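You operate a simulated robot arm through the tools that you are given. There is no shell and no other tool.

You run a simulated two-armed robot. Do the job below in one go: nothing can be reset, and whatever is moved stays where it is left.

JOB
Wind the block in the winder back to 3 turns, stand it in the grey box and pour carbon in.
Fine: thread lever off after winding and before the block comes out; about half the silver tin goes in, and the tin goes back. Set down upright: carbon block, silver tin.

Only the result counts: the job must be done as asked and must still hold three seconds after the hand-in. Knocking over, shifting, dropping, spilling or breaking anything else fails it.

ROBOT AND FRAMES
Two 7-joint arms with fingered hands on one trunk that stands fixed in place. Base frame: the origin is at the foot of the trunk, x ahead of it, y to its left, z up; the work surface is at about z = 0.78. Units: m, rad, N and s.
The left shoulder is at [0.021, 0.269, 1.122], the right one opposite. Each reaches about 1.298 m from its shoulder. Payload 5 kg a hand.
The tool frame of a hand sits at the grasp point between the pads (the TCP): z along the fingers, y along the line on which they close. The tips reach 0.042 m beyond it. The gripper opens to 0.208 m; its body begins 0.119 m behind the TCP. The gripper is a hand of 4 fingers: y runs from the thumb to the fingers, the wrist lies at [0, 0, -0.317] in the tool frame, and closing takes about 1.5 s.
Orientation is told as [roll, pitch, yaw] about the base's x, y, z axes, in that order, counted from this pose: with the fingers straight down and closing along the base's y, the tool's x points along the base's -x, its y along +y and its z along -z.

CONTROLS
- The arms move only by the tool servo_tool. It takes "left_moves", "right_moves" or both (then of equal length, played together; a hand with none holds still); each is text: rows parted by semicolons, each of 7 numbers parted by spaces: the turn, a rotation vector about the tool's x, y, z in units of 60 degrees (1.0 is 60 degrees), then the shift along the tool's x, y, z in units of 500 mm (1.0 is 500 mm), then the finger opening in m, from 0 to 0.208. In form: ax ay az dx dy dz jaw; .... A call has 1 to 20 rows; each row is the pose to reach, as a shift and turn from the pose commanded when the call began, along the tool's axes at that moment. A call with a number of a shift or a turn outside -1 to 1 is refused whole. Rows are played at 5 a second. More than 0.05 m and 0.15 rad between two rows, or a gripper value outside its range, and nothing of the call is played. A pose out of reach is approached as far as the arm can. The call stops where the force on the tool passes 90 N (or 10 N more than at its start, if that is more) or the arm is blocked; 0.2 s more then pass. The fingers move at their own pace (about 0.153 m/s each) and stop on an object; they squeeze with about 30 N. The grip force told is the motor's: it shows also when the fingers shut on nothing. Time passes only in rows, and 0.2 s behind the last, so rows that repeat a pose let the fingers close. It gives the time, the measured TCP pose, the force on the tool (base axes), the opening and the grip force at its end, in the units of the frame above (readings bear some noise), with the torque about the TCP (base axes, N m) and any sound that the robot's microphone picked up.
- Cameras (640 x 400 px; columns grow to the right, rows downward): "scene" is now at [0.152, 0.0103, 1.3991]; the picture's right is [0.02, -1.00, 0.00], its down [-0.41, -0.01, -0.91] and it looks along [0.91, 0.01, -0.41] (base axes); focal length 214 px, centre (320, 200). "left" rides on the left gripper at [-0.093, 0.001, -0.146] in its tool frame; the picture's right is [-0.01, -1.00, 0.00], its down [0.84, -0.01, -0.54] and it looks along [0.54, -0.01, 0.84] (tool axes); focal length 280 px, centre (320, 200). "right" rides on the right gripper at [0.094, 0.001, -0.146] in its tool frame; the picture's right is [-0.01, 1.00, 0.00], its down [-0.84, -0.01, -0.54] and it looks along [-0.54, -0.01, 0.84] (tool axes); focal length 280 px, centre (320, 200). There is no depth. A picture from a camera that has moved, and an enlarged one, comes with that camera's place and axes in the base frame and with its lens. The place of the scene camera against the robot may be out by one fixed shift of up to 0.018 m in any direction.
- capture(camera): a new picture of that camera. No time passes.
- move_column(by): moves the trunk up (or, below 0, down) by that many m; the arms and the scene camera ride with it, the base frame stays. It gives what a move gives, with no picture.
- grasp_type(shape, hand): the hand has 4 fingers and takes this shape, open, in about a second: jaw (thumb against the fingers, like two jaws); tri (thumb and two fingers); tip (a fingertip pinch); poke (one finger out to press); point (the index stretched); flat (the hand flat); cup (the hand cupped); fist (a fist). The gripper value then closes the fingers along that shape, each until it touches; the sizes above hold for jaw. It gives what a move gives, with no picture.
- aim_head(pan, tilt): turns the head with the scene camera to pan (to the left, within 1.396 rad either way) and tilt (down, from -0.506 to 1.204), counted from straight ahead of the robot (the tilt from the chest, where the trunk bows). It gives what a move gives.
- zoom(camera, box): a new picture of the part [left, top, right, bottom] of that camera's present view, enlarged. No time passes.
- sign_off(): hands the job in; it is judged then, once.

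Nothing tells you positions but the pictures and the camera data. Unless the task says otherwise, let go and move clear before handing in.

The tools are called after "Call:" by a JSON object that holds its "method" and its "body". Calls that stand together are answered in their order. servo_tool: Moves the arms, as the interface text tells. Its arguments: {"type":"object","properties":{"left_moves":{"type":"string"},"right_moves":{"type":"string"}},"required":[]} The other tools are called the same way: move_column (by) moves the trunk up or down; grasp_type (shape, hand) gives the hand a shape; aim_head (pan, tilt) turns the head that bears the scene camera; capture (camera) takes a picture; zoom (camera, box) takes an enlarged picture of a part of a camera's view; sign_off () hands the job in.

At the start:

```text
clock: 0.0
left_tcp_pos: [0.6027, 0.3043, 1.4237]
left_ee_rot: [0.0, -0.001, -0.001]
left_ft_force: [-0.2, 1.0, 0.7]
left_torque: [-0.01, 0.01, -0.02]
left_width: 0.2075
left_gripper_force: 0.1
left_shape: jaw
right_tcp_pos: [0.5448, -0.1712, 1.4445]
right_ee_rot: [-0.002, -0.001, 0.001]
right_ft_force: [0.4, -0.1, 0.5]
right_torque: [-0.03, 0.02, 0.05]
right_width: 0.2079
right_gripper_force: 0.1
right_shape: jaw
trunk travel left (down, up): [-0.5, 0.121]
head pan, tilt (commanded): [0.016, 0.422]
```

scene: 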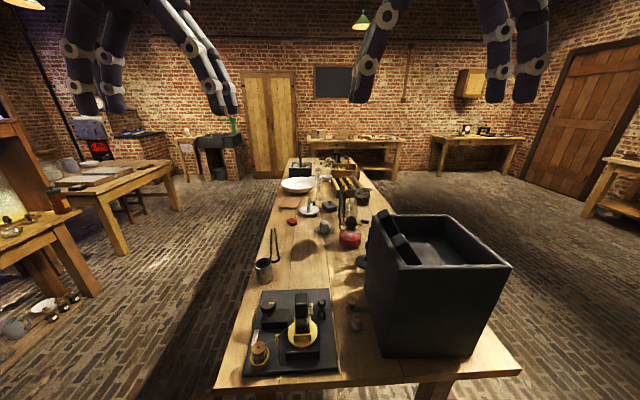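
right: 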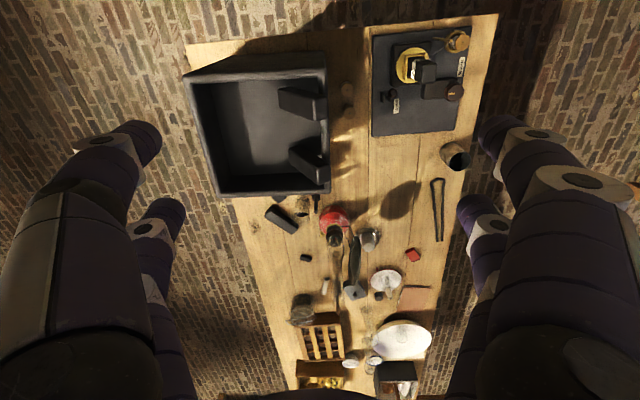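
left: 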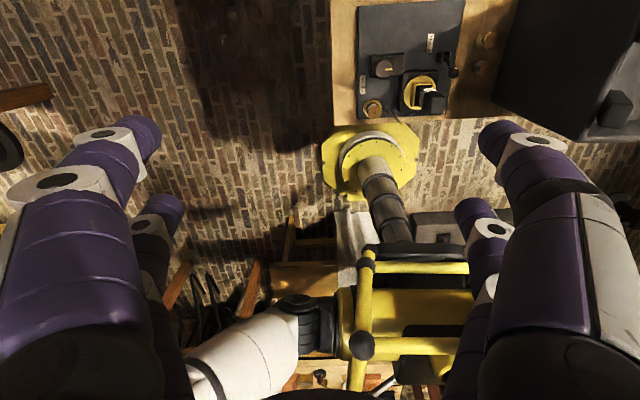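

I see a bench with a dark winder board close to the robot on the left, a big dark grey box on the right, and various small items beyond. First I look closer before moving anything.

Call:
{"method": "zoom", "body": {"camera": "scene", "box": [220, 270, 360, 390]}}

Call:
{"method": "zoom", "body": {"camera": "scene", "box": [240, 150, 400, 270]}}

Call:
{"method": "zoom", "body": {"camera": "right", "box": [360, 10, 500, 180]}}

Call:
{"method": "zoom", "body": {"camera": "left", "box": [340, 0, 520, 120]}}

Call:
{"method": "zoom", "body": {"camera": "right", "box": [180, 180, 460, 400]}}

```text
3.33 times, centred on (290, 330) of scene
camera zoom: at [0.152, 0.0103, 1.3991], right [0.02, -1.0, 0.0], down [-0.41, -0.01, -0.91], along [0.91, 0.01, -0.41], focal length 715 px, centre (420, -233)
```

zoom: 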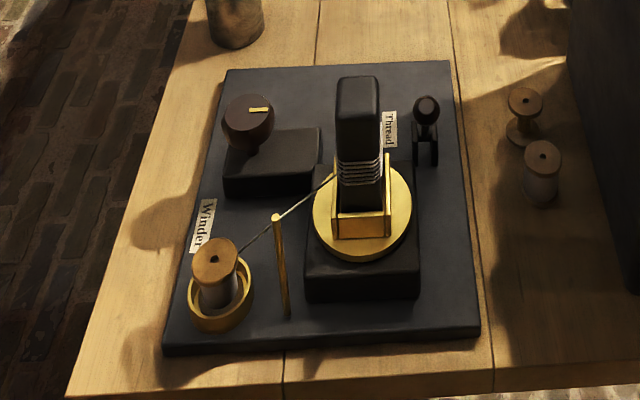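

```text
3.33 times, centred on (320, 210) of scene
camera zoom: at [0.152, 0.0103, 1.3991], right [0.02, -1.0, 0.0], down [-0.41, -0.01, -0.91], along [0.91, 0.01, -0.41], focal length 715 px, centre (320, 167)
```

zoom: 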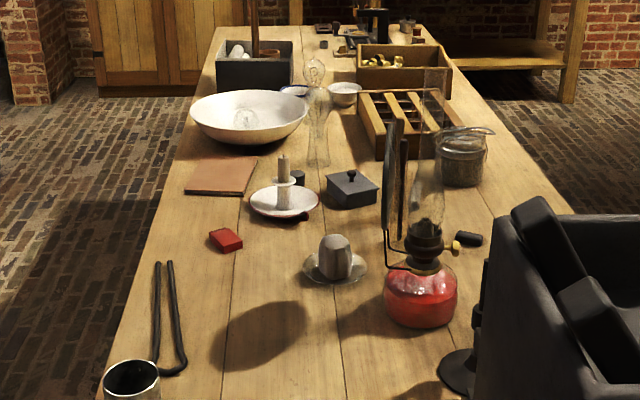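

```text
2.35 times, centred on (430, 95) of right
camera zoom: at [0.451, -0.1697, 1.5904], right [0.01, 1.0, 0.0], down [0.84, -0.01, 0.54], along [0.54, -0.01, -0.84], focal length 660 px, centre (61, 447)
```

zoom: 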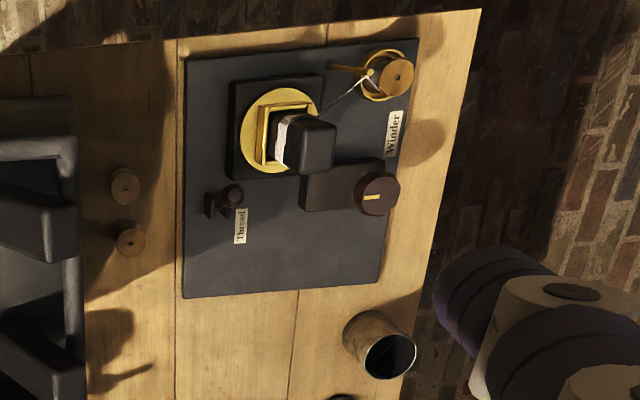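

```text
3.33 times, centred on (430, 60) of left
camera zoom: at [0.6961, 0.3059, 1.5713], right [0.01, -1.0, 0.0], down [-0.84, -0.01, 0.54], along [-0.54, -0.01, -0.84], focal length 935 px, centre (-47, 667)
```

zoom: 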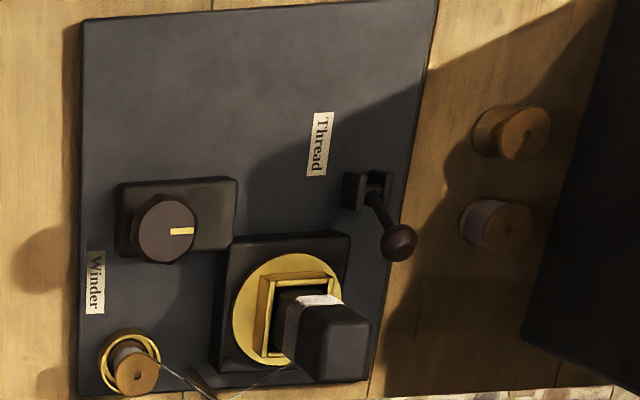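

```text
1.82 times, centred on (320, 290) of right
camera zoom: at [0.451, -0.1697, 1.5904], right [0.01, 1.0, 0.0], down [0.84, -0.01, 0.54], along [0.54, -0.01, -0.84], focal length 510 px, centre (320, 36)
```

zoom: 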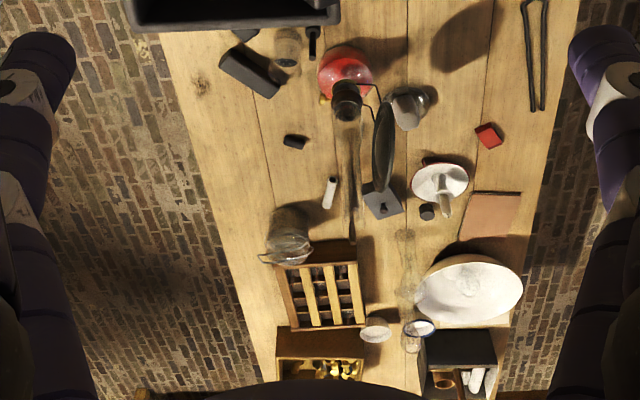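

The winder has a brass turntable holding the wound block, a knob, a guide post with a bobbin and a "Thread" lever. I need a closer look at the boxes and the tin before acting.

Call:
{"method": "zoom", "body": {"camera": "right", "box": [180, 40, 360, 210]}}

Call:
{"method": "zoom", "body": {"camera": "right", "box": [240, 180, 370, 290]}}

Call:
{"method": "zoom", "body": {"camera": "right", "box": [360, 190, 460, 290]}}

Call:
{"method": "zoom", "body": {"camera": "right", "box": [270, 300, 450, 400]}}

Call:
{"method": "zoom", "body": {"camera": "scene", "box": [280, 150, 370, 210]}}

Call:
{"method": "zoom", "body": {"camera": "scene", "box": [340, 180, 520, 300]}}

Call:
{"method": "zoom", "body": {"camera": "scene", "box": [240, 220, 300, 290]}}

```text
2.35 times, centred on (270, 125) of right
camera zoom: at [0.451, -0.1697, 1.5904], right [0.01, 1.0, 0.0], down [0.84, -0.01, 0.54], along [0.54, -0.01, -0.84], focal length 660 px, centre (438, 376)
```

zoom: 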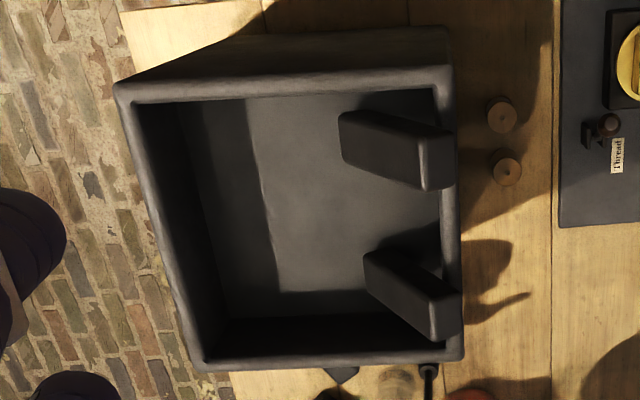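

```text
3.64 times, centred on (305, 235) of right
camera zoom: at [0.451, -0.1697, 1.5904], right [0.01, 1.0, 0.0], down [0.84, -0.01, 0.54], along [0.54, -0.01, -0.84], focal length 1020 px, centre (374, 73)
```

zoom: 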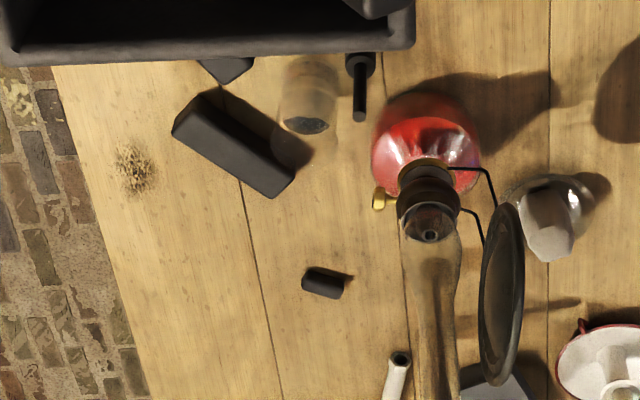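

```text
4.00 times, centred on (410, 240) of right
camera zoom: at [0.451, -0.1697, 1.5904], right [0.01, 1.0, 0.0], down [0.84, -0.01, 0.54], along [0.54, -0.01, -0.84], focal length 1122 px, centre (-40, 40)
```

zoom: 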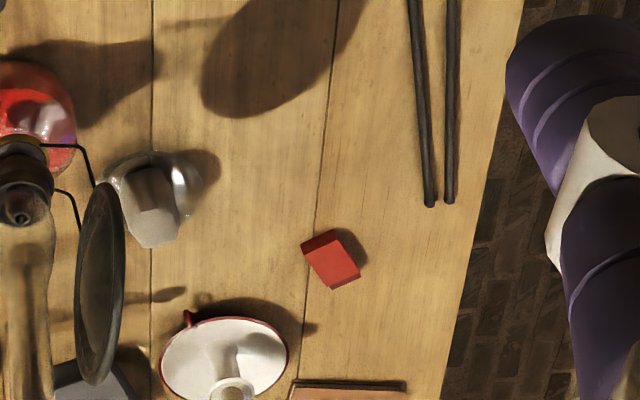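

```text
3.56 times, centred on (360, 350) of right
camera zoom: at [0.451, -0.1697, 1.5904], right [0.01, 1.0, 0.0], down [0.84, -0.01, 0.54], along [0.54, -0.01, -0.84], focal length 997 px, centre (178, -333)
```

zoom: 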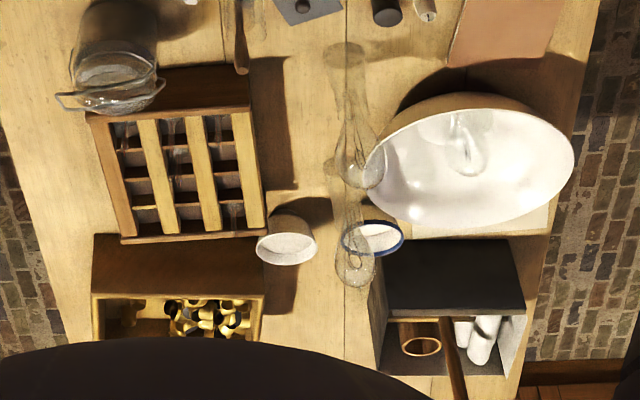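

```text
6.67 times, centred on (325, 180) of scene
camera zoom: at [0.152, 0.0103, 1.3991], right [0.02, -1.0, 0.0], down [-0.41, -0.01, -0.91], along [0.91, 0.01, -0.41], focal length 1430 px, centre (287, 333)
```

zoom: 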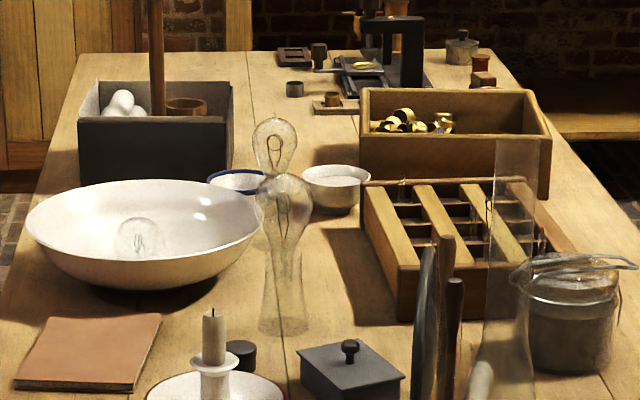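

```text
3.33 times, centred on (430, 240) of scene
camera zoom: at [0.152, 0.0103, 1.3991], right [0.02, -1.0, 0.0], down [-0.41, -0.01, -0.91], along [0.91, 0.01, -0.41], focal length 715 px, centre (-47, 67)
```

zoom: 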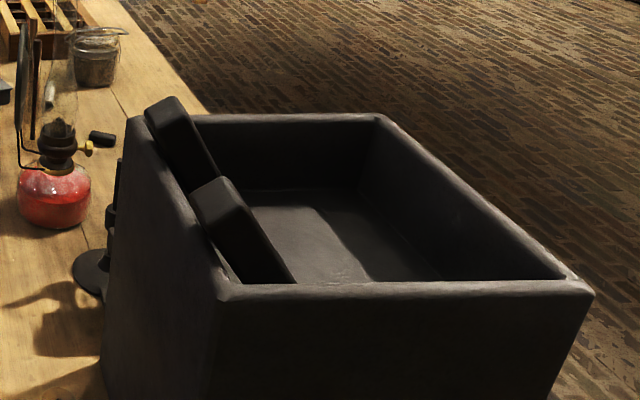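

```text
5.71 times, centred on (270, 255) of scene
camera zoom: at [0.152, 0.0103, 1.3991], right [0.02, -1.0, 0.0], down [-0.41, -0.01, -0.91], along [0.91, 0.01, -0.41], focal length 1226 px, centre (606, -114)
```

zoom: 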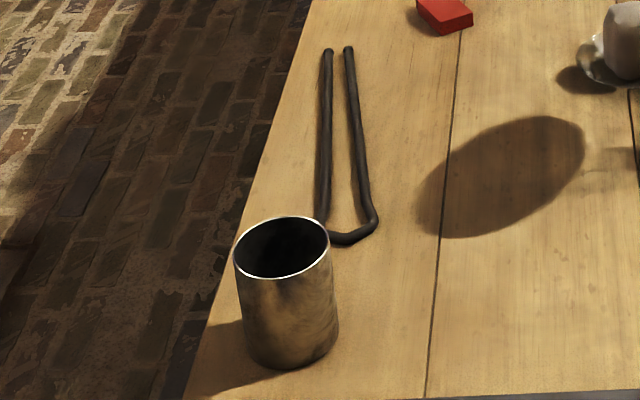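

The big dark grey box (rim about x 0.525–0.76, y −0.39…−0.16, z≈1.08) has two leaning blocks in it, the silver tin stands around (0.79, 0.215), the knob around (0.60, 0.156) and the thread lever ball around (0.60, 0.0). I'll zoom hard on the wound block, knob, and lever.

Call:
{"method": "zoom", "body": {"camera": "scene", "box": [280, 285, 330, 345]}}

Call:
{"method": "zoom", "body": {"camera": "scene", "box": [262, 285, 302, 325]}}

Call:
{"method": "zoom", "body": {"camera": "left", "box": [395, 50, 465, 120]}}

Call:
{"method": "zoom", "body": {"camera": "right", "box": [400, 25, 470, 105]}}

Call:
{"method": "aim_head", "body": {"pan": 0.016, "tilt": 0.95}}

```text
6.67 times, centred on (305, 315) of scene
camera zoom: at [0.152, 0.0103, 1.3991], right [0.02, -1.0, 0.0], down [-0.41, -0.01, -0.91], along [0.91, 0.01, -0.41], focal length 1430 px, centre (420, -567)
```

zoom: 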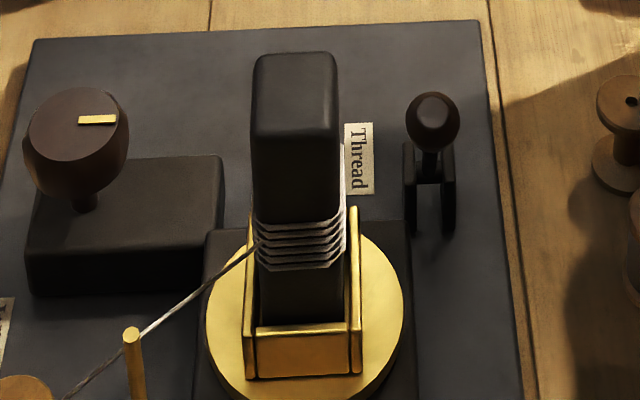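

```text
10.00 times, centred on (282, 305) of scene
camera zoom: at [0.152, 0.0103, 1.3991], right [0.02, -1.0, 0.0], down [-0.41, -0.01, -0.91], along [0.91, 0.01, -0.41], focal length 2145 px, centre (700, -850)
```

zoom: 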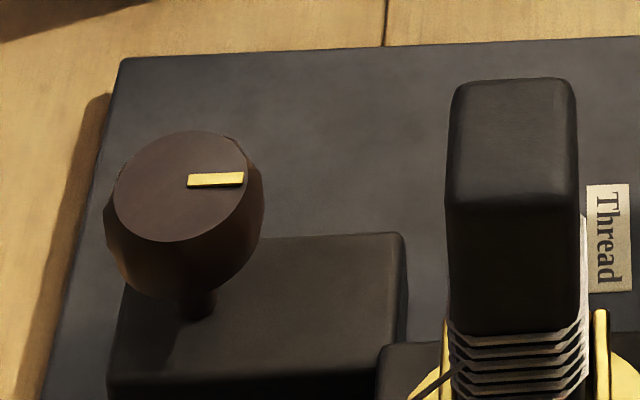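

```text
5.71 times, centred on (430, 85) of left
camera zoom: at [0.6961, 0.3059, 1.5713], right [0.01, -1.0, 0.0], down [-0.84, -0.01, 0.54], along [-0.54, -0.01, -0.84], focal length 1602 px, centre (-309, 857)
```

zoom: 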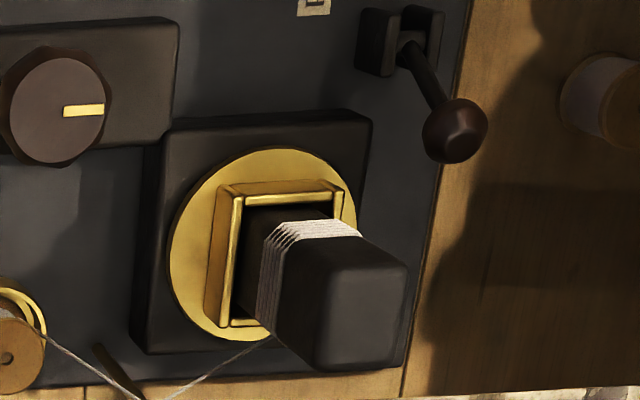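

```text
5.00 times, centred on (435, 65) of right
camera zoom: at [0.451, -0.1697, 1.5904], right [0.01, 1.0, 0.0], down [0.84, -0.01, 0.54], along [0.54, -0.01, -0.84], focal length 1402 px, centre (-255, 875)
```

zoom: 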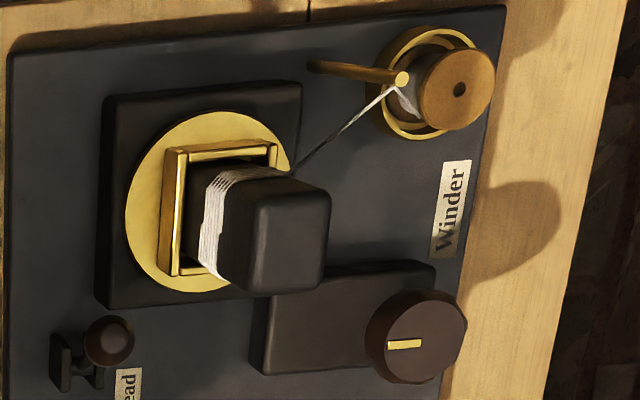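

```text
clock: 0.9
left_tcp_pos: [0.6028, 0.3042, 1.4242]
left_ee_rot: [0.0, 0.0, 0.0]
left_ft_force: [-0.1, 0.0, 0.6]
left_torque: [0.01, -0.02, 0.04]
left_width: 0.2078
left_gripper_force: 0.0
left_shape: jaw
right_tcp_pos: [0.545, -0.1711, 1.4455]
right_ee_rot: [0.001, 0.0, 0.0]
right_ft_force: [0.0, 0.1, 1.0]
right_torque: [-0.02, 0.0, -0.01]
right_width: 0.2076
right_gripper_force: 0.1
right_shape: jaw
trunk travel left (down, up): [-0.5, 0.121]
head pan, tilt (commanded): [0.016, 0.949]
```

The thread goes from the block via the brass guide post to the bobbin; the knob's yellow mark points toward −y and the lever leans toward the robot. Now I look with the head tilted down.

Call:
{"method": "capture", "body": {"camera": "scene"}}

Call:
{"method": "zoom", "body": {"camera": "scene", "box": [270, 150, 350, 220]}}

Call:
{"method": "zoom", "body": {"camera": "scene", "box": [340, 60, 500, 220]}}

```text
taken
camera scene: at [0.1324, 0.0099, 1.3547], right [0.02, -1.0, 0.0], down [-0.81, -0.01, -0.58], along [0.58, 0.01, -0.81], focal length 214 px, centre (320, 200)
```

scene: 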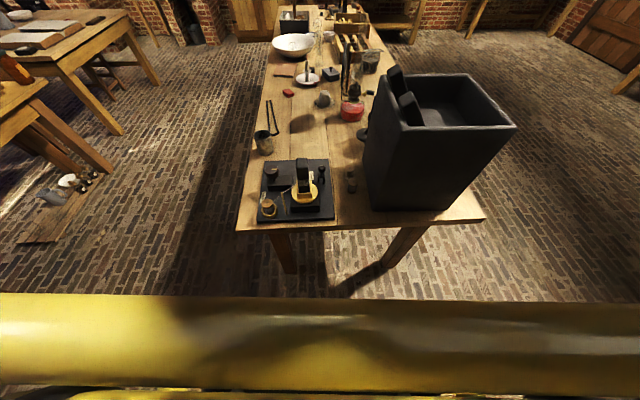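

```text
5.71 times, centred on (310, 185) of scene
camera zoom: at [0.1324, 0.0099, 1.3547], right [0.02, -1.0, 0.0], down [-0.81, -0.01, -0.58], along [0.58, 0.01, -0.81], focal length 1226 px, centre (377, 286)
```

zoom: 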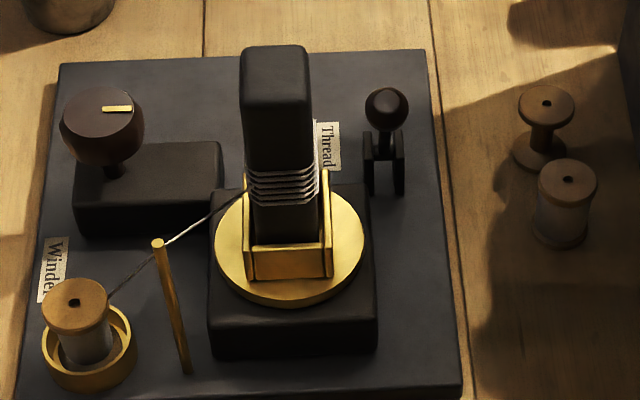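

```text
2.50 times, centred on (420, 140) of scene
camera zoom: at [0.1324, 0.0099, 1.3547], right [0.02, -1.0, 0.0], down [-0.81, -0.01, -0.58], along [0.58, 0.01, -0.81], focal length 536 px, centre (70, 350)
```

zoom: 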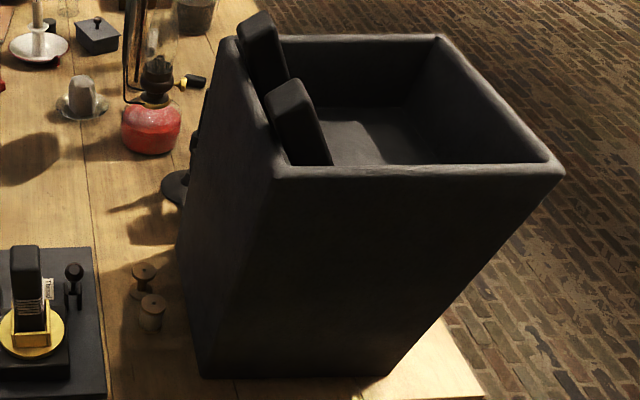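

I want to determine the box's inner depth, so I zoom into it from the right hand's camera.

Call:
{"method": "zoom", "body": {"camera": "right", "box": [185, 60, 265, 130]}}

Call:
{"method": "zoom", "body": {"camera": "right", "box": [195, 130, 335, 210]}}

Call:
{"method": "zoom", "body": {"camera": "right", "box": [260, 60, 340, 200]}}

```text
5.71 times, centred on (225, 95) of right
camera zoom: at [0.451, -0.1697, 1.5904], right [0.01, 1.0, 0.0], down [0.84, -0.01, 0.54], along [0.54, -0.01, -0.84], focal length 1602 px, centre (863, 800)
```

zoom: 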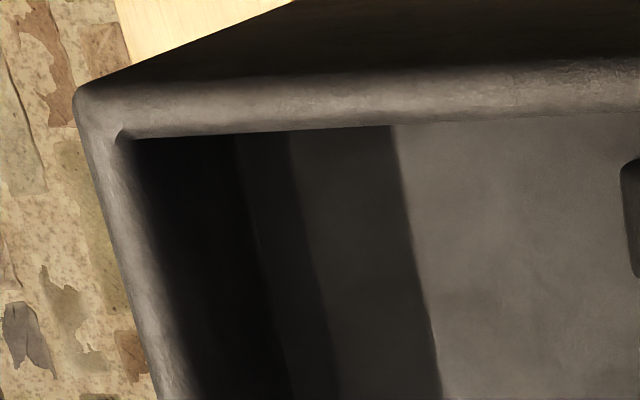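

```text
4.57 times, centred on (265, 170) of right
camera zoom: at [0.451, -0.1697, 1.5904], right [0.01, 1.0, 0.0], down [0.84, -0.01, 0.54], along [0.54, -0.01, -0.84], focal length 1282 px, centre (571, 337)
```

zoom: 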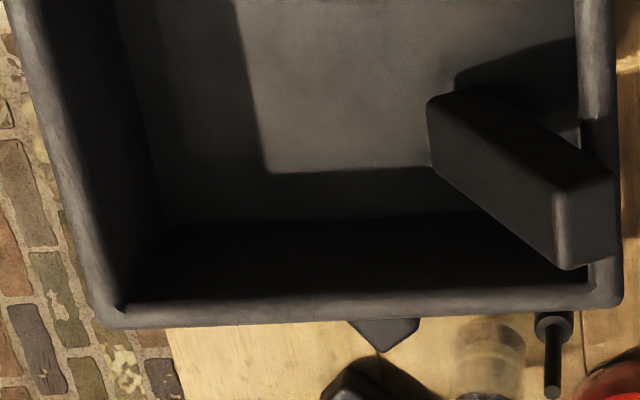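

```text
2.86 times, centred on (300, 130) of right
camera zoom: at [0.451, -0.1697, 1.5904], right [0.01, 1.0, 0.0], down [0.84, -0.01, 0.54], along [0.54, -0.01, -0.84], focal length 801 px, centre (377, 400)
```

zoom: 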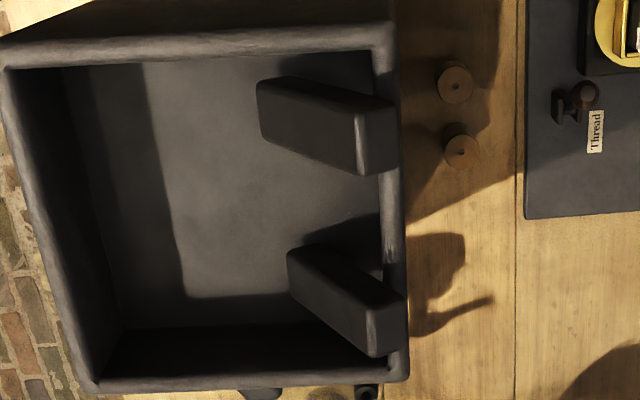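

The box floor works out at z≈1.018 (about 0.07 m below the rim), so the free standing place is around (0.64, −0.32). Next I look at the hands' shape so I know the finger widths.

Call:
{"method": "aim_head", "body": {"pan": 0.3, "tilt": 0.05}}

Call:
{"method": "capture", "body": {"camera": "scene"}}

Call:
{"method": "aim_head", "body": {"pan": 0.016, "tilt": 0.7}}

```text
clock: 2.1
left_tcp_pos: [0.6023, 0.3047, 1.4248]
left_ee_rot: [0.0, 0.0, 0.001]
left_ft_force: [0.3, 0.0, 0.5]
left_torque: [-0.01, 0.0, 0.01]
left_width: 0.2077
left_gripper_force: 0.1
left_shape: jaw
right_tcp_pos: [0.5441, -0.1719, 1.4463]
right_ee_rot: [0.0, 0.0, 0.0]
right_ft_force: [0.1, -0.6, 1.0]
right_torque: [-0.01, 0.01, 0.05]
right_width: 0.2081
right_gripper_force: 0.1
right_shape: jaw
trunk travel left (down, up): [-0.5, 0.121]
head pan, tilt (commanded): [0.3, 0.051]
```

```text
taken
camera scene: at [0.1468, 0.0357, 1.4336], right [0.3, -0.96, 0.0], down [-0.05, -0.02, -1.0], along [0.95, 0.3, -0.05], focal length 214 px, centre (320, 200)
```

scene: 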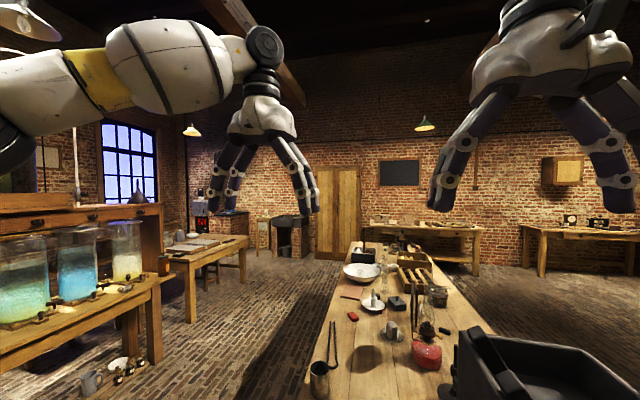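

```text
clock: 3.2
left_tcp_pos: [0.6022, 0.3038, 1.4236]
left_ee_rot: [0.0, -0.002, 0.002]
left_ft_force: [0.7, -0.1, -0.8]
left_torque: [0.01, -0.05, -0.01]
left_width: 0.2074
left_gripper_force: 0.0
left_shape: jaw
right_tcp_pos: [0.5445, -0.1721, 1.4445]
right_ee_rot: [0.001, 0.0, 0.0]
right_ft_force: [-0.8, 0.1, -0.1]
right_torque: [0.03, 0.02, 0.02]
right_width: 0.2077
right_gripper_force: 0.1
right_shape: jaw
trunk travel left (down, up): [-0.5, 0.121]
head pan, tilt (commanded): [0.016, 0.7]
```

The hands have two fingers on each side. I'll try the tip and tri shapes in free air to see how they look when closing, with the left hand.

Call:
{"method": "servo_tool", "body": {"left_moves": "0 0 0 0 0 0 0.05; 0 0 0 0 0 0 0.05; 0 0 0 0 0 0 0.05; 0 0 0 0 0 0 0.05; 0 0 0 0 0 0 0.05"}}

Call:
{"method": "capture", "body": {"camera": "left"}}

Call:
{"method": "grasp_type", "body": {"shape": "tip", "hand": "left"}}

Call:
{"method": "capture", "body": {"camera": "left"}}

Call:
{"method": "servo_tool", "body": {"left_moves": "0 0 0 0 0 0 0.05; 0 0 0 0 0 0 0.05; 0 0 0 0 0 0 0.05; 0 0 0 0 0 0 0.05; 0 0 0 0 0 0 0.05"}}

Call:
{"method": "capture", "body": {"camera": "left"}}

Call:
{"method": "grasp_type", "body": {"shape": "tri", "hand": "left"}}

Call:
{"method": "capture", "body": {"camera": "left"}}

Call:
{"method": "servo_tool", "body": {"left_moves": "0 0 0 0 0 0 0.05; 0 0 0 0 0 0 0.05; 0 0 0 0 0 0 0.05; 0 0 0 0 0 0 0.05; 0 0 0 0 0 0 0.05"}}

Call:
{"method": "capture", "body": {"camera": "left"}}

```text
clock: 4.4
left_tcp_pos: [0.6029, 0.3046, 1.4244]
left_ee_rot: [0.0, -0.001, 0.0]
left_ft_force: [1.1, -1.3, 0.4]
left_torque: [0.0, 0.0, 0.0]
left_width: 0.0504
left_gripper_force: 0.1
left_shape: jaw
right_tcp_pos: [0.5454, -0.1722, 1.4444]
right_ee_rot: [0.001, 0.001, 0.001]
right_ft_force: [-0.1, 0.1, -0.8]
right_torque: [0.0, 0.02, -0.02]
right_width: 0.2078
right_gripper_force: 0.0
right_shape: jaw
trunk travel left (down, up): [-0.5, 0.121]
head pan, tilt (commanded): [0.016, 0.7]
```

```text
taken
camera left: at [0.6961, 0.3059, 1.5713], right [0.01, -1.0, 0.0], down [-0.84, -0.01, 0.54], along [-0.54, -0.01, -0.84], focal length 280 px, centre (320, 200)
```

left: 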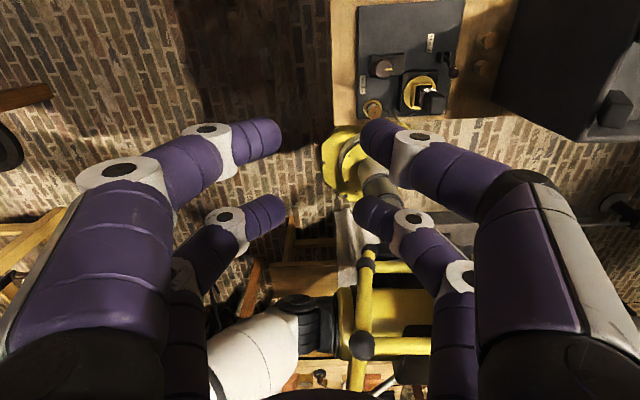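

```text
clock: 5.3
left_tcp_pos: [0.6026, 0.3032, 1.4252]
left_ee_rot: [0.001, -0.001, -0.001]
left_ft_force: [0.2, 0.3, -0.6]
left_torque: [-0.01, -0.01, 0.0]
left_width: 0.2081
left_gripper_force: 0.1
left_shape: tip
right_tcp_pos: [0.5446, -0.1719, 1.4451]
right_ee_rot: [0.002, 0.001, -0.001]
right_ft_force: [-0.8, 0.3, 0.2]
right_torque: [0.01, 0.01, 0.0]
right_width: 0.208
right_gripper_force: 0.0
right_shape: jaw
trunk travel left (down, up): [-0.5, 0.121]
head pan, tilt (commanded): [0.016, 0.7]
```

```text
taken
camera left: at [0.6961, 0.3059, 1.5713], right [0.01, -1.0, 0.0], down [-0.84, -0.01, 0.54], along [-0.54, -0.01, -0.84], focal length 280 px, centre (320, 200)
```

left: 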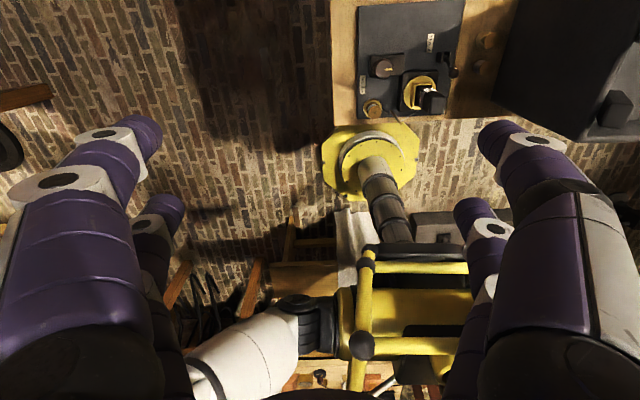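

```text
clock: 6.5
left_tcp_pos: [0.6017, 0.3041, 1.4238]
left_ee_rot: [0.002, -0.001, 0.0]
left_ft_force: [0.7, -0.1, -0.6]
left_torque: [0.0, 0.02, 0.01]
left_width: 0.0501
left_gripper_force: 0.0
left_shape: tip
right_tcp_pos: [0.5445, -0.1706, 1.4459]
right_ee_rot: [0.001, 0.001, 0.0]
right_ft_force: [-0.1, 1.2, -0.6]
right_torque: [-0.01, -0.03, 0.01]
right_width: 0.2075
right_gripper_force: 0.1
right_shape: jaw
trunk travel left (down, up): [-0.5, 0.121]
head pan, tilt (commanded): [0.016, 0.7]
```

```text
taken
camera left: at [0.6961, 0.3059, 1.5713], right [0.01, -1.0, 0.0], down [-0.84, -0.01, 0.54], along [-0.54, -0.01, -0.84], focal length 280 px, centre (320, 200)
```

left: 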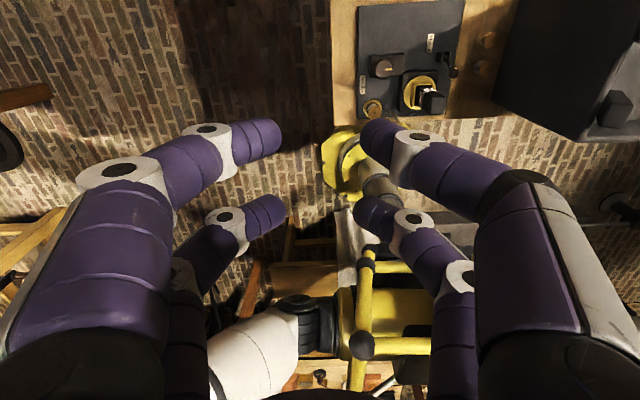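

```text
clock: 7.4
left_tcp_pos: [0.6023, 0.3038, 1.423]
left_ee_rot: [0.0, -0.001, 0.001]
left_ft_force: [1.0, 0.4, -0.1]
left_torque: [-0.02, -0.01, 0.02]
left_width: 0.2079
left_gripper_force: 0.1
left_shape: tri
right_tcp_pos: [0.5447, -0.1704, 1.444]
right_ee_rot: [0.0, -0.001, 0.002]
right_ft_force: [-0.5, 0.5, 0.1]
right_torque: [-0.01, 0.04, 0.0]
right_width: 0.2075
right_gripper_force: 0.1
right_shape: jaw
trunk travel left (down, up): [-0.5, 0.121]
head pan, tilt (commanded): [0.016, 0.7]
```

```text
taken
camera left: at [0.6961, 0.3059, 1.5713], right [0.01, -1.0, 0.0], down [-0.84, -0.01, 0.54], along [-0.54, -0.01, -0.84], focal length 280 px, centre (320, 200)
```

left: 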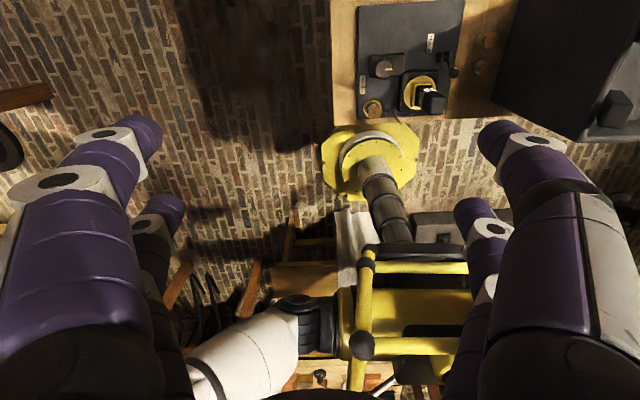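

```text
clock: 8.6
left_tcp_pos: [0.6021, 0.3042, 1.4244]
left_ee_rot: [-0.002, 0.0, -0.001]
left_ft_force: [-0.1, -0.2, 0.6]
left_torque: [0.01, 0.02, -0.01]
left_width: 0.0504
left_gripper_force: 0.0
left_shape: tri
right_tcp_pos: [0.5444, -0.1704, 1.445]
right_ee_rot: [0.001, -0.001, -0.001]
right_ft_force: [-0.2, 0.4, 0.0]
right_torque: [0.0, 0.0, -0.03]
right_width: 0.2078
right_gripper_force: 0.2
right_shape: jaw
trunk travel left (down, up): [-0.5, 0.121]
head pan, tilt (commanded): [0.016, 0.7]
```

```text
taken
camera left: at [0.6961, 0.3059, 1.5713], right [0.01, -1.0, 0.0], down [-0.84, -0.01, 0.54], along [-0.54, -0.01, -0.84], focal length 280 px, centre (320, 200)
```

left: 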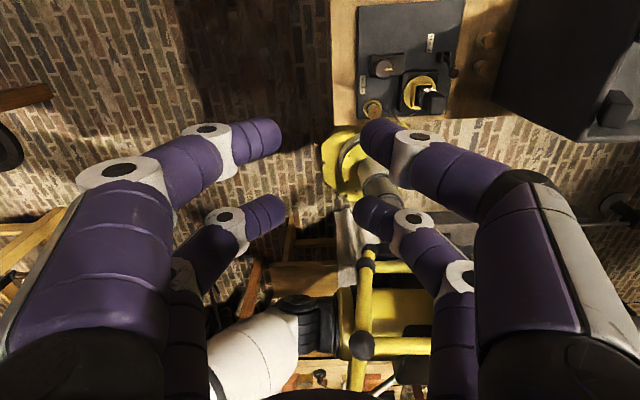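

All three pinch shapes behave alike on this hand (two finger pairs, about 55 mm apart along tool x). I take the knob to be at (0.603, 0.155, top 0.870) and the block top at (0.545, 0.052, 0.964); I move the left hand above the knob, yawed 60° so the fingers close perpendicular to the block direction.

Call:
{"method": "servo_tool", "body": {"left_moves": "0 0 -0.1 0 -0.03 0.065 0.11; 0 0 -0.2 0 -0.06 0.13 0.11; 0 0 -0.3 0 -0.09 0.195 0.11; 0 0 -0.4 0 -0.12 0.26 0.11; 0 0 -0.5 0 -0.15 0.325 0.11; 0 0 -0.6 0 -0.18 0.39 0.11; 0 0 -0.7 0 -0.21 0.455 0.11; 0 0 -0.8 0 -0.24 0.52 0.11; 0 0 -0.9 0 -0.27 0.585 0.11; 0 0 -1.0 0 -0.298 0.648 0.11; 0 0 -1.0 0 -0.298 0.648 0.11"}}

Call:
{"method": "capture", "body": {"camera": "left"}}

Call:
{"method": "capture", "body": {"camera": "scene"}}

```text
clock: 11.0
left_tcp_pos: [0.6027, 0.1562, 1.0978]
left_ee_rot: [0.001, -0.001, 1.049]
left_ft_force: [-1.6, 0.4, 1.1]
left_torque: [-0.01, -0.08, 0.03]
left_width: 0.1095
left_gripper_force: 0.0
left_shape: tri
right_tcp_pos: [0.5433, -0.1698, 1.4454]
right_ee_rot: [0.0, 0.001, 0.001]
right_ft_force: [0.2, -0.4, 0.3]
right_torque: [-0.05, -0.11, -0.01]
right_width: 0.2078
right_gripper_force: 0.0
right_shape: jaw
trunk travel left (down, up): [-0.5, 0.121]
head pan, tilt (commanded): [0.016, 0.7]
```

```text
taken
camera left: at [0.6478, 0.238, 1.2446], right [0.87, -0.49, 0.0], down [-0.41, -0.74, 0.54], along [-0.26, -0.47, -0.84], focal length 280 px, centre (320, 200)
```

left: 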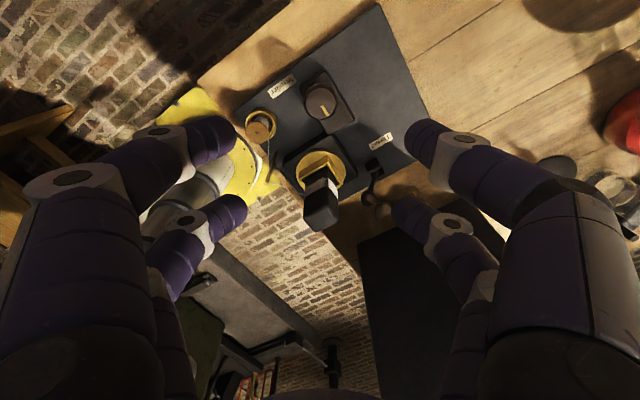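

```text
taken
camera scene: at [0.1441, 0.0103, 1.3746], right [0.02, -1.0, 0.0], down [-0.64, -0.01, -0.77], along [0.77, 0.01, -0.64], focal length 214 px, centre (320, 200)
```

scene: 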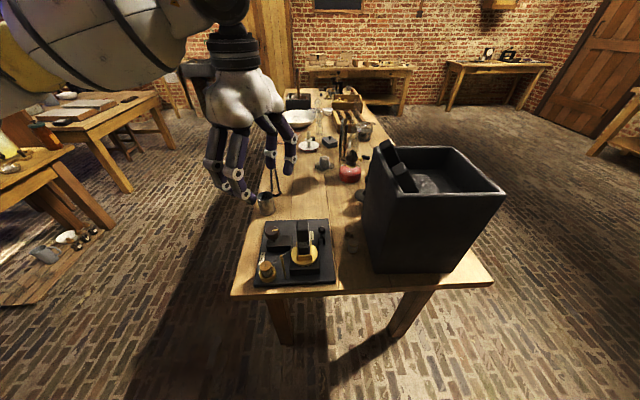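

The knob sits exactly beneath the left hand as calculated. I zoom on the block windings, knob and lever from this camera.

Call:
{"method": "zoom", "body": {"camera": "left", "box": [230, 60, 430, 240]}}

Call:
{"method": "zoom", "body": {"camera": "left", "box": [290, 140, 360, 230]}}

Call:
{"method": "zoom", "body": {"camera": "scene", "box": [280, 210, 340, 280]}}

```text
2.22 times, centred on (330, 150) of left
camera zoom: at [0.6478, 0.238, 1.2446], right [0.87, -0.49, 0.0], down [-0.41, -0.74, 0.54], along [-0.26, -0.47, -0.84], focal length 623 px, centre (298, 311)
```

zoom: 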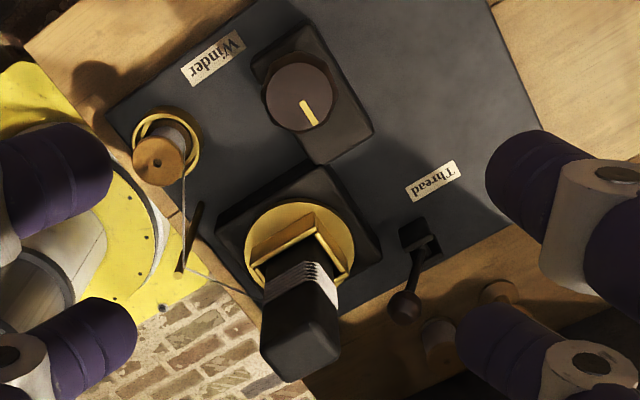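

```text
4.44 times, centred on (325, 185) of left
camera zoom: at [0.6478, 0.238, 1.2446], right [0.87, -0.49, 0.0], down [-0.41, -0.74, 0.54], along [-0.26, -0.47, -0.84], focal length 1246 px, centre (298, 267)
```

zoom: 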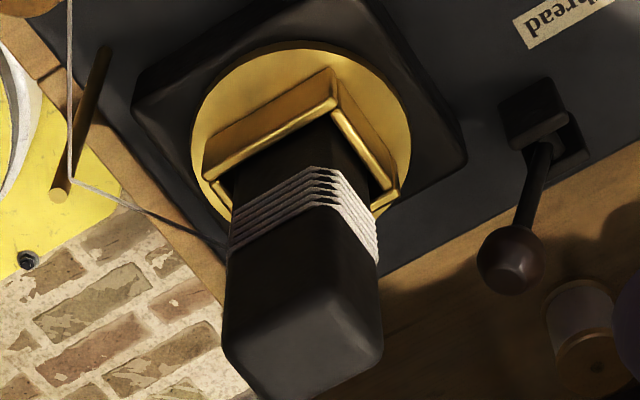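

```text
5.71 times, centred on (310, 245) of scene
camera zoom: at [0.1441, 0.0103, 1.3746], right [0.02, -1.0, 0.0], down [-0.64, -0.01, -0.77], along [0.77, 0.01, -0.64], focal length 1226 px, centre (377, -57)
```

zoom: 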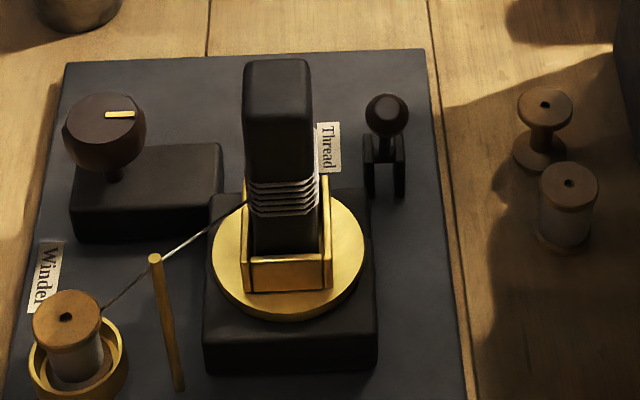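

Call:
{"method": "zoom", "body": {"camera": "left", "box": [312, 172, 340, 202]}}

Call:
{"method": "zoom", "body": {"camera": "scene", "box": [300, 235, 320, 255]}}

```text
13.33 times, centred on (326, 187) of left
camera zoom: at [0.6478, 0.238, 1.2446], right [0.87, -0.49, 0.0], down [-0.41, -0.74, 0.54], along [-0.26, -0.47, -0.84], focal length 3738 px, centre (240, 373)
```

zoom: 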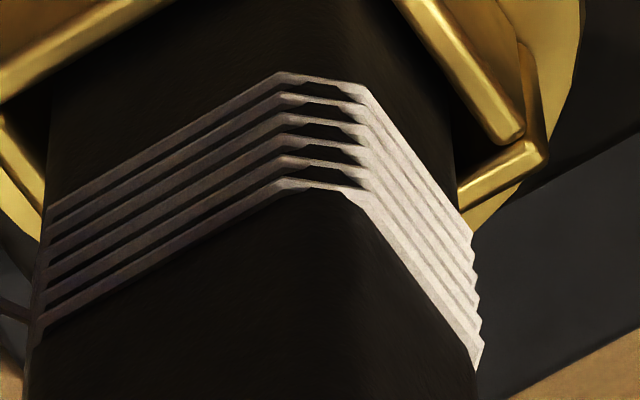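

```text
16.00 times, centred on (310, 245) of scene
camera zoom: at [0.1441, 0.0103, 1.3746], right [0.02, -1.0, 0.0], down [-0.64, -0.01, -0.77], along [0.77, 0.01, -0.64], focal length 3432 px, centre (480, -520)
```

zoom: 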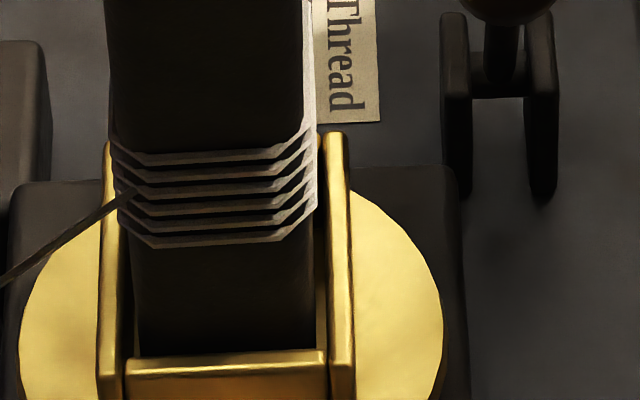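

I count six turns on the block, so three must come off. I lower the open left hand to just above the knob and check alignment.

Call:
{"method": "servo_tool", "body": {"left_moves": "0 0 0 0 0 0.08 0.08; 0 0 0 0 0 0.16 0.08; 0 0 0 0 0 0.24 0.08; 0 0 0 0 0 0.3 0.08; 0 0 0 0 0 0.34 0.08; 0 0 0 0 0 0.34 0.08"}}

Call:
{"method": "capture", "body": {"camera": "left"}}

Call:
{"method": "capture", "body": {"camera": "scene"}}

```text
clock: 12.4
left_tcp_pos: [0.6028, 0.1567, 0.9301]
left_ee_rot: [0.0, 0.0, 1.047]
left_ft_force: [-1.2, -0.7, 0.4]
left_torque: [0.03, -0.03, -0.01]
left_width: 0.0804
left_gripper_force: 0.1
left_shape: tri
right_tcp_pos: [0.5446, -0.1712, 1.4448]
right_ee_rot: [0.0, 0.001, -0.002]
right_ft_force: [-0.5, 0.0, -0.6]
right_torque: [0.05, -0.02, -0.02]
right_width: 0.2077
right_gripper_force: 0.1
right_shape: jaw
trunk travel left (down, up): [-0.5, 0.121]
head pan, tilt (commanded): [0.016, 0.7]
```

```text
taken
camera left: at [0.6477, 0.2388, 1.0776], right [0.87, -0.49, 0.0], down [-0.41, -0.74, 0.54], along [-0.26, -0.47, -0.84], focal length 280 px, centre (320, 200)
```

left: 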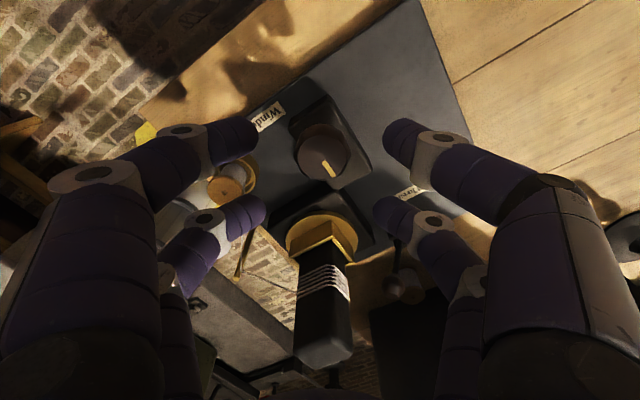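

```text
taken
camera scene: at [0.1443, 0.0099, 1.3745], right [0.02, -1.0, 0.0], down [-0.64, -0.01, -0.77], along [0.77, 0.01, -0.64], focal length 214 px, centre (320, 200)
```

scene: 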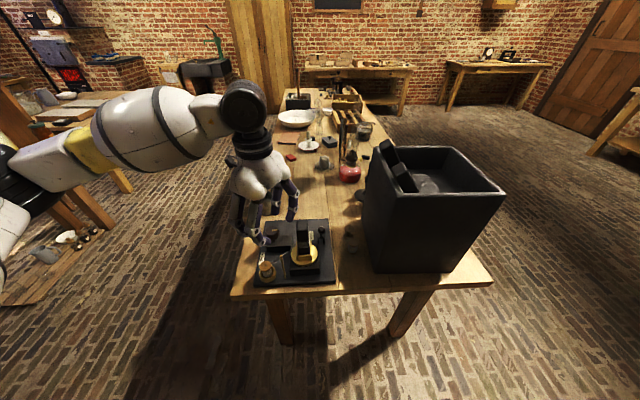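

Alignment looks right. I go down to z≈0.88 and close on the knob.

Call:
{"method": "servo_tool", "body": {"left_moves": "0 0 0 0 0.002 0.04 0.08; 0 0 0 0 0.002 0.08 0.08; 0 0 0 0 0.002 0.1 0.08; 0 0 0 0 0.002 0.1 0.03; 0 0 0 0 0.002 0.1 0.03; 0 0 0 0 0.002 0.1 0.03; 0 0 0 0 0.002 0.1 0.03; 0 0 0 0 0.002 0.1 0.03"}}

Call:
{"method": "capture", "body": {"camera": "left"}}

```text
clock: 14.2
left_tcp_pos: [0.6017, 0.1572, 0.8813]
left_ee_rot: [0.0, 0.001, 1.048]
left_ft_force: [0.3, 0.2, -0.6]
left_torque: [-0.02, -0.06, 0.06]
left_width: 0.0304
left_gripper_force: 0.0
left_shape: tri
right_tcp_pos: [0.5453, -0.1712, 1.4452]
right_ee_rot: [-0.001, 0.001, 0.0]
right_ft_force: [0.0, -0.7, -0.3]
right_torque: [0.02, 0.0, -0.04]
right_width: 0.2076
right_gripper_force: 0.1
right_shape: jaw
trunk travel left (down, up): [-0.5, 0.121]
head pan, tilt (commanded): [0.016, 0.7]
```

```text
taken
camera left: at [0.6478, 0.2397, 1.028], right [0.87, -0.49, 0.0], down [-0.41, -0.74, 0.54], along [-0.26, -0.47, -0.84], focal length 280 px, centre (320, 200)
```

left: 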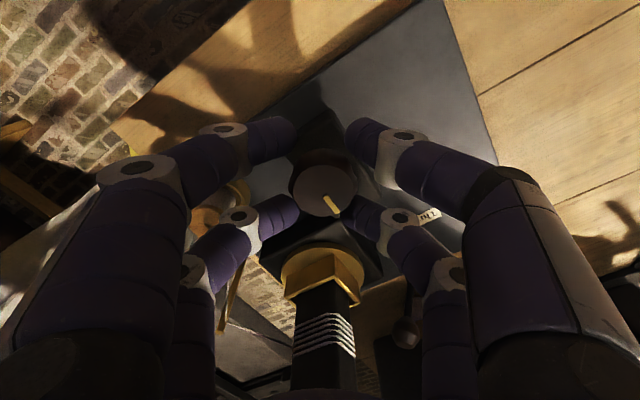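

The fingers haven't touched the knob yet at 0.03; I close further until they grip it.

Call:
{"method": "servo_tool", "body": {"left_moves": "0 0 0 0 0 0 0.0; 0 0 0 0 0 0 0.0; 0 0 0 0 0 0 0.0; 0 0 0 0 0 0 0.0"}}

Call:
{"method": "capture", "body": {"camera": "left"}}

```text
clock: 15.2
left_tcp_pos: [0.603, 0.1587, 0.8794]
left_ee_rot: [0.003, 0.0, 1.048]
left_ft_force: [3.9, 15.8, -8.6]
left_torque: [0.17, 0.04, 0.07]
left_width: 0.0
left_gripper_force: 30.5
left_shape: tri
right_tcp_pos: [0.5449, -0.1706, 1.4443]
right_ee_rot: [0.001, -0.002, -0.001]
right_ft_force: [0.3, 0.0, -0.3]
right_torque: [0.03, 0.0, -0.03]
right_width: 0.2077
right_gripper_force: 0.0
right_shape: jaw
trunk travel left (down, up): [-0.5, 0.121]
head pan, tilt (commanded): [0.016, 0.7]
```

```text
taken
camera left: at [0.6482, 0.2411, 1.0272], right [0.87, -0.49, 0.0], down [-0.41, -0.74, 0.54], along [-0.26, -0.47, -0.84], focal length 280 px, centre (320, 200)
```

left: 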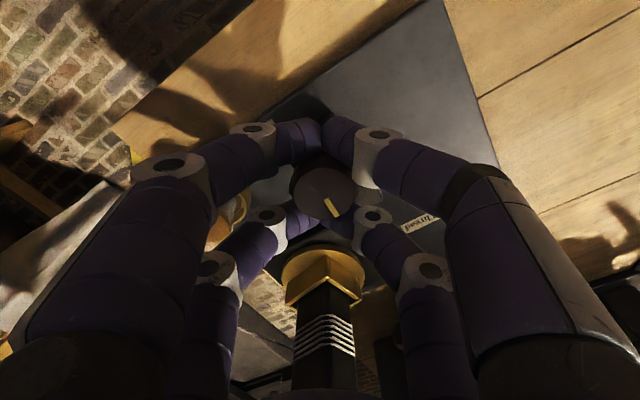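

The closed fingers have slid under the knob's taper (some side and vertical force). I reopen, raise about 12 mm, shift slightly and grip again at its widest part.

Call:
{"method": "servo_tool", "body": {"left_moves": "0 0 0 0 0 0 0.03; 0 0 0 0 0 0 0.06; 0 0 0 0 0 -0.012 0.07; 0 0 0 0 0 -0.024 0.07; 0 0 0 0 0 -0.024 0.07; 0 0 0 0 0 -0.024 0.04; 0 0 0 0 0 -0.024 0.02; 0 0 0 0 0 -0.024 0.01; 0 0 0 0 0 -0.024 0.01; 0 0 0 0 0 -0.024 0.01; 0 0 0 0 0 -0.024 0.01"}}

Call:
{"method": "capture", "body": {"camera": "left"}}

```text
clock: 17.6
left_tcp_pos: [0.6017, 0.158, 0.8914]
left_ee_rot: [0.001, 0.001, 1.05]
left_ft_force: [9.9, 23.9, -4.4]
left_torque: [0.5, -0.13, 0.05]
left_width: 0.0001
left_gripper_force: 30.2
left_shape: tri
right_tcp_pos: [0.5445, -0.1697, 1.4438]
right_ee_rot: [-0.001, 0.0, 0.0]
right_ft_force: [-0.1, -0.4, 0.0]
right_torque: [0.01, -0.01, -0.01]
right_width: 0.2078
right_gripper_force: 0.0
right_shape: jaw
trunk travel left (down, up): [-0.5, 0.121]
head pan, tilt (commanded): [0.016, 0.7]
```

```text
taken
camera left: at [0.6479, 0.2408, 1.0389], right [0.87, -0.49, 0.0], down [-0.41, -0.74, 0.54], along [-0.26, -0.47, -0.84], focal length 280 px, centre (320, 200)
```

left: 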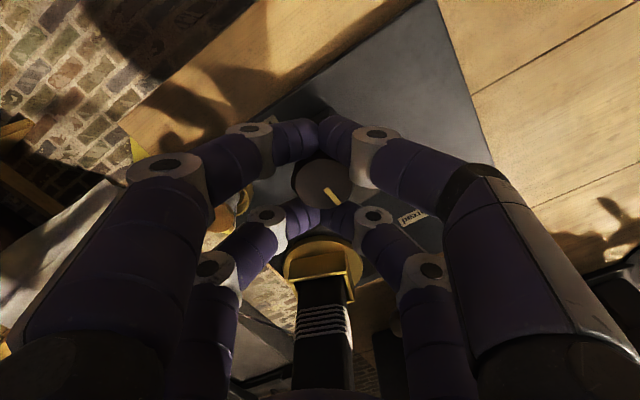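

The near finger pair is pushing the knob sideways, so I nudge the hand ~4 mm away from the block to centre the grip and re-read the force.

Call:
{"method": "servo_tool", "body": {"left_moves": "0 0 0 -0.004 0 0 0.01; 0 0 0 -0.008 0 0 0.0; 0 0 0 -0.008 0 0 0.0"}}

Call:
{"method": "zoom", "body": {"camera": "left", "box": [220, 90, 420, 260]}}

```text
clock: 18.4
left_tcp_pos: [0.6036, 0.1601, 0.8924]
left_ee_rot: [0.002, 0.002, 1.046]
left_ft_force: [2.2, 7.2, -11.7]
left_torque: [0.02, 0.05, 0.03]
left_width: 0.0
left_gripper_force: 29.9
left_shape: tri
right_tcp_pos: [0.5463, -0.1704, 1.4436]
right_ee_rot: [0.0, -0.001, 0.002]
right_ft_force: [-0.2, 0.5, 0.3]
right_torque: [0.01, 0.01, 0.02]
right_width: 0.2079
right_gripper_force: 0.1
right_shape: jaw
trunk travel left (down, up): [-0.5, 0.121]
head pan, tilt (commanded): [0.016, 0.7]
```

```text
2.35 times, centred on (320, 175) of left
camera zoom: at [0.6486, 0.2414, 1.039], right [0.87, -0.49, 0.0], down [-0.41, -0.73, 0.54], along [-0.26, -0.47, -0.84], focal length 660 px, centre (320, 259)
```

zoom: 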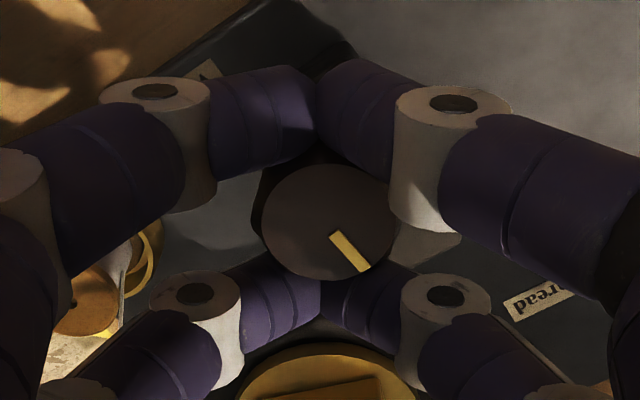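

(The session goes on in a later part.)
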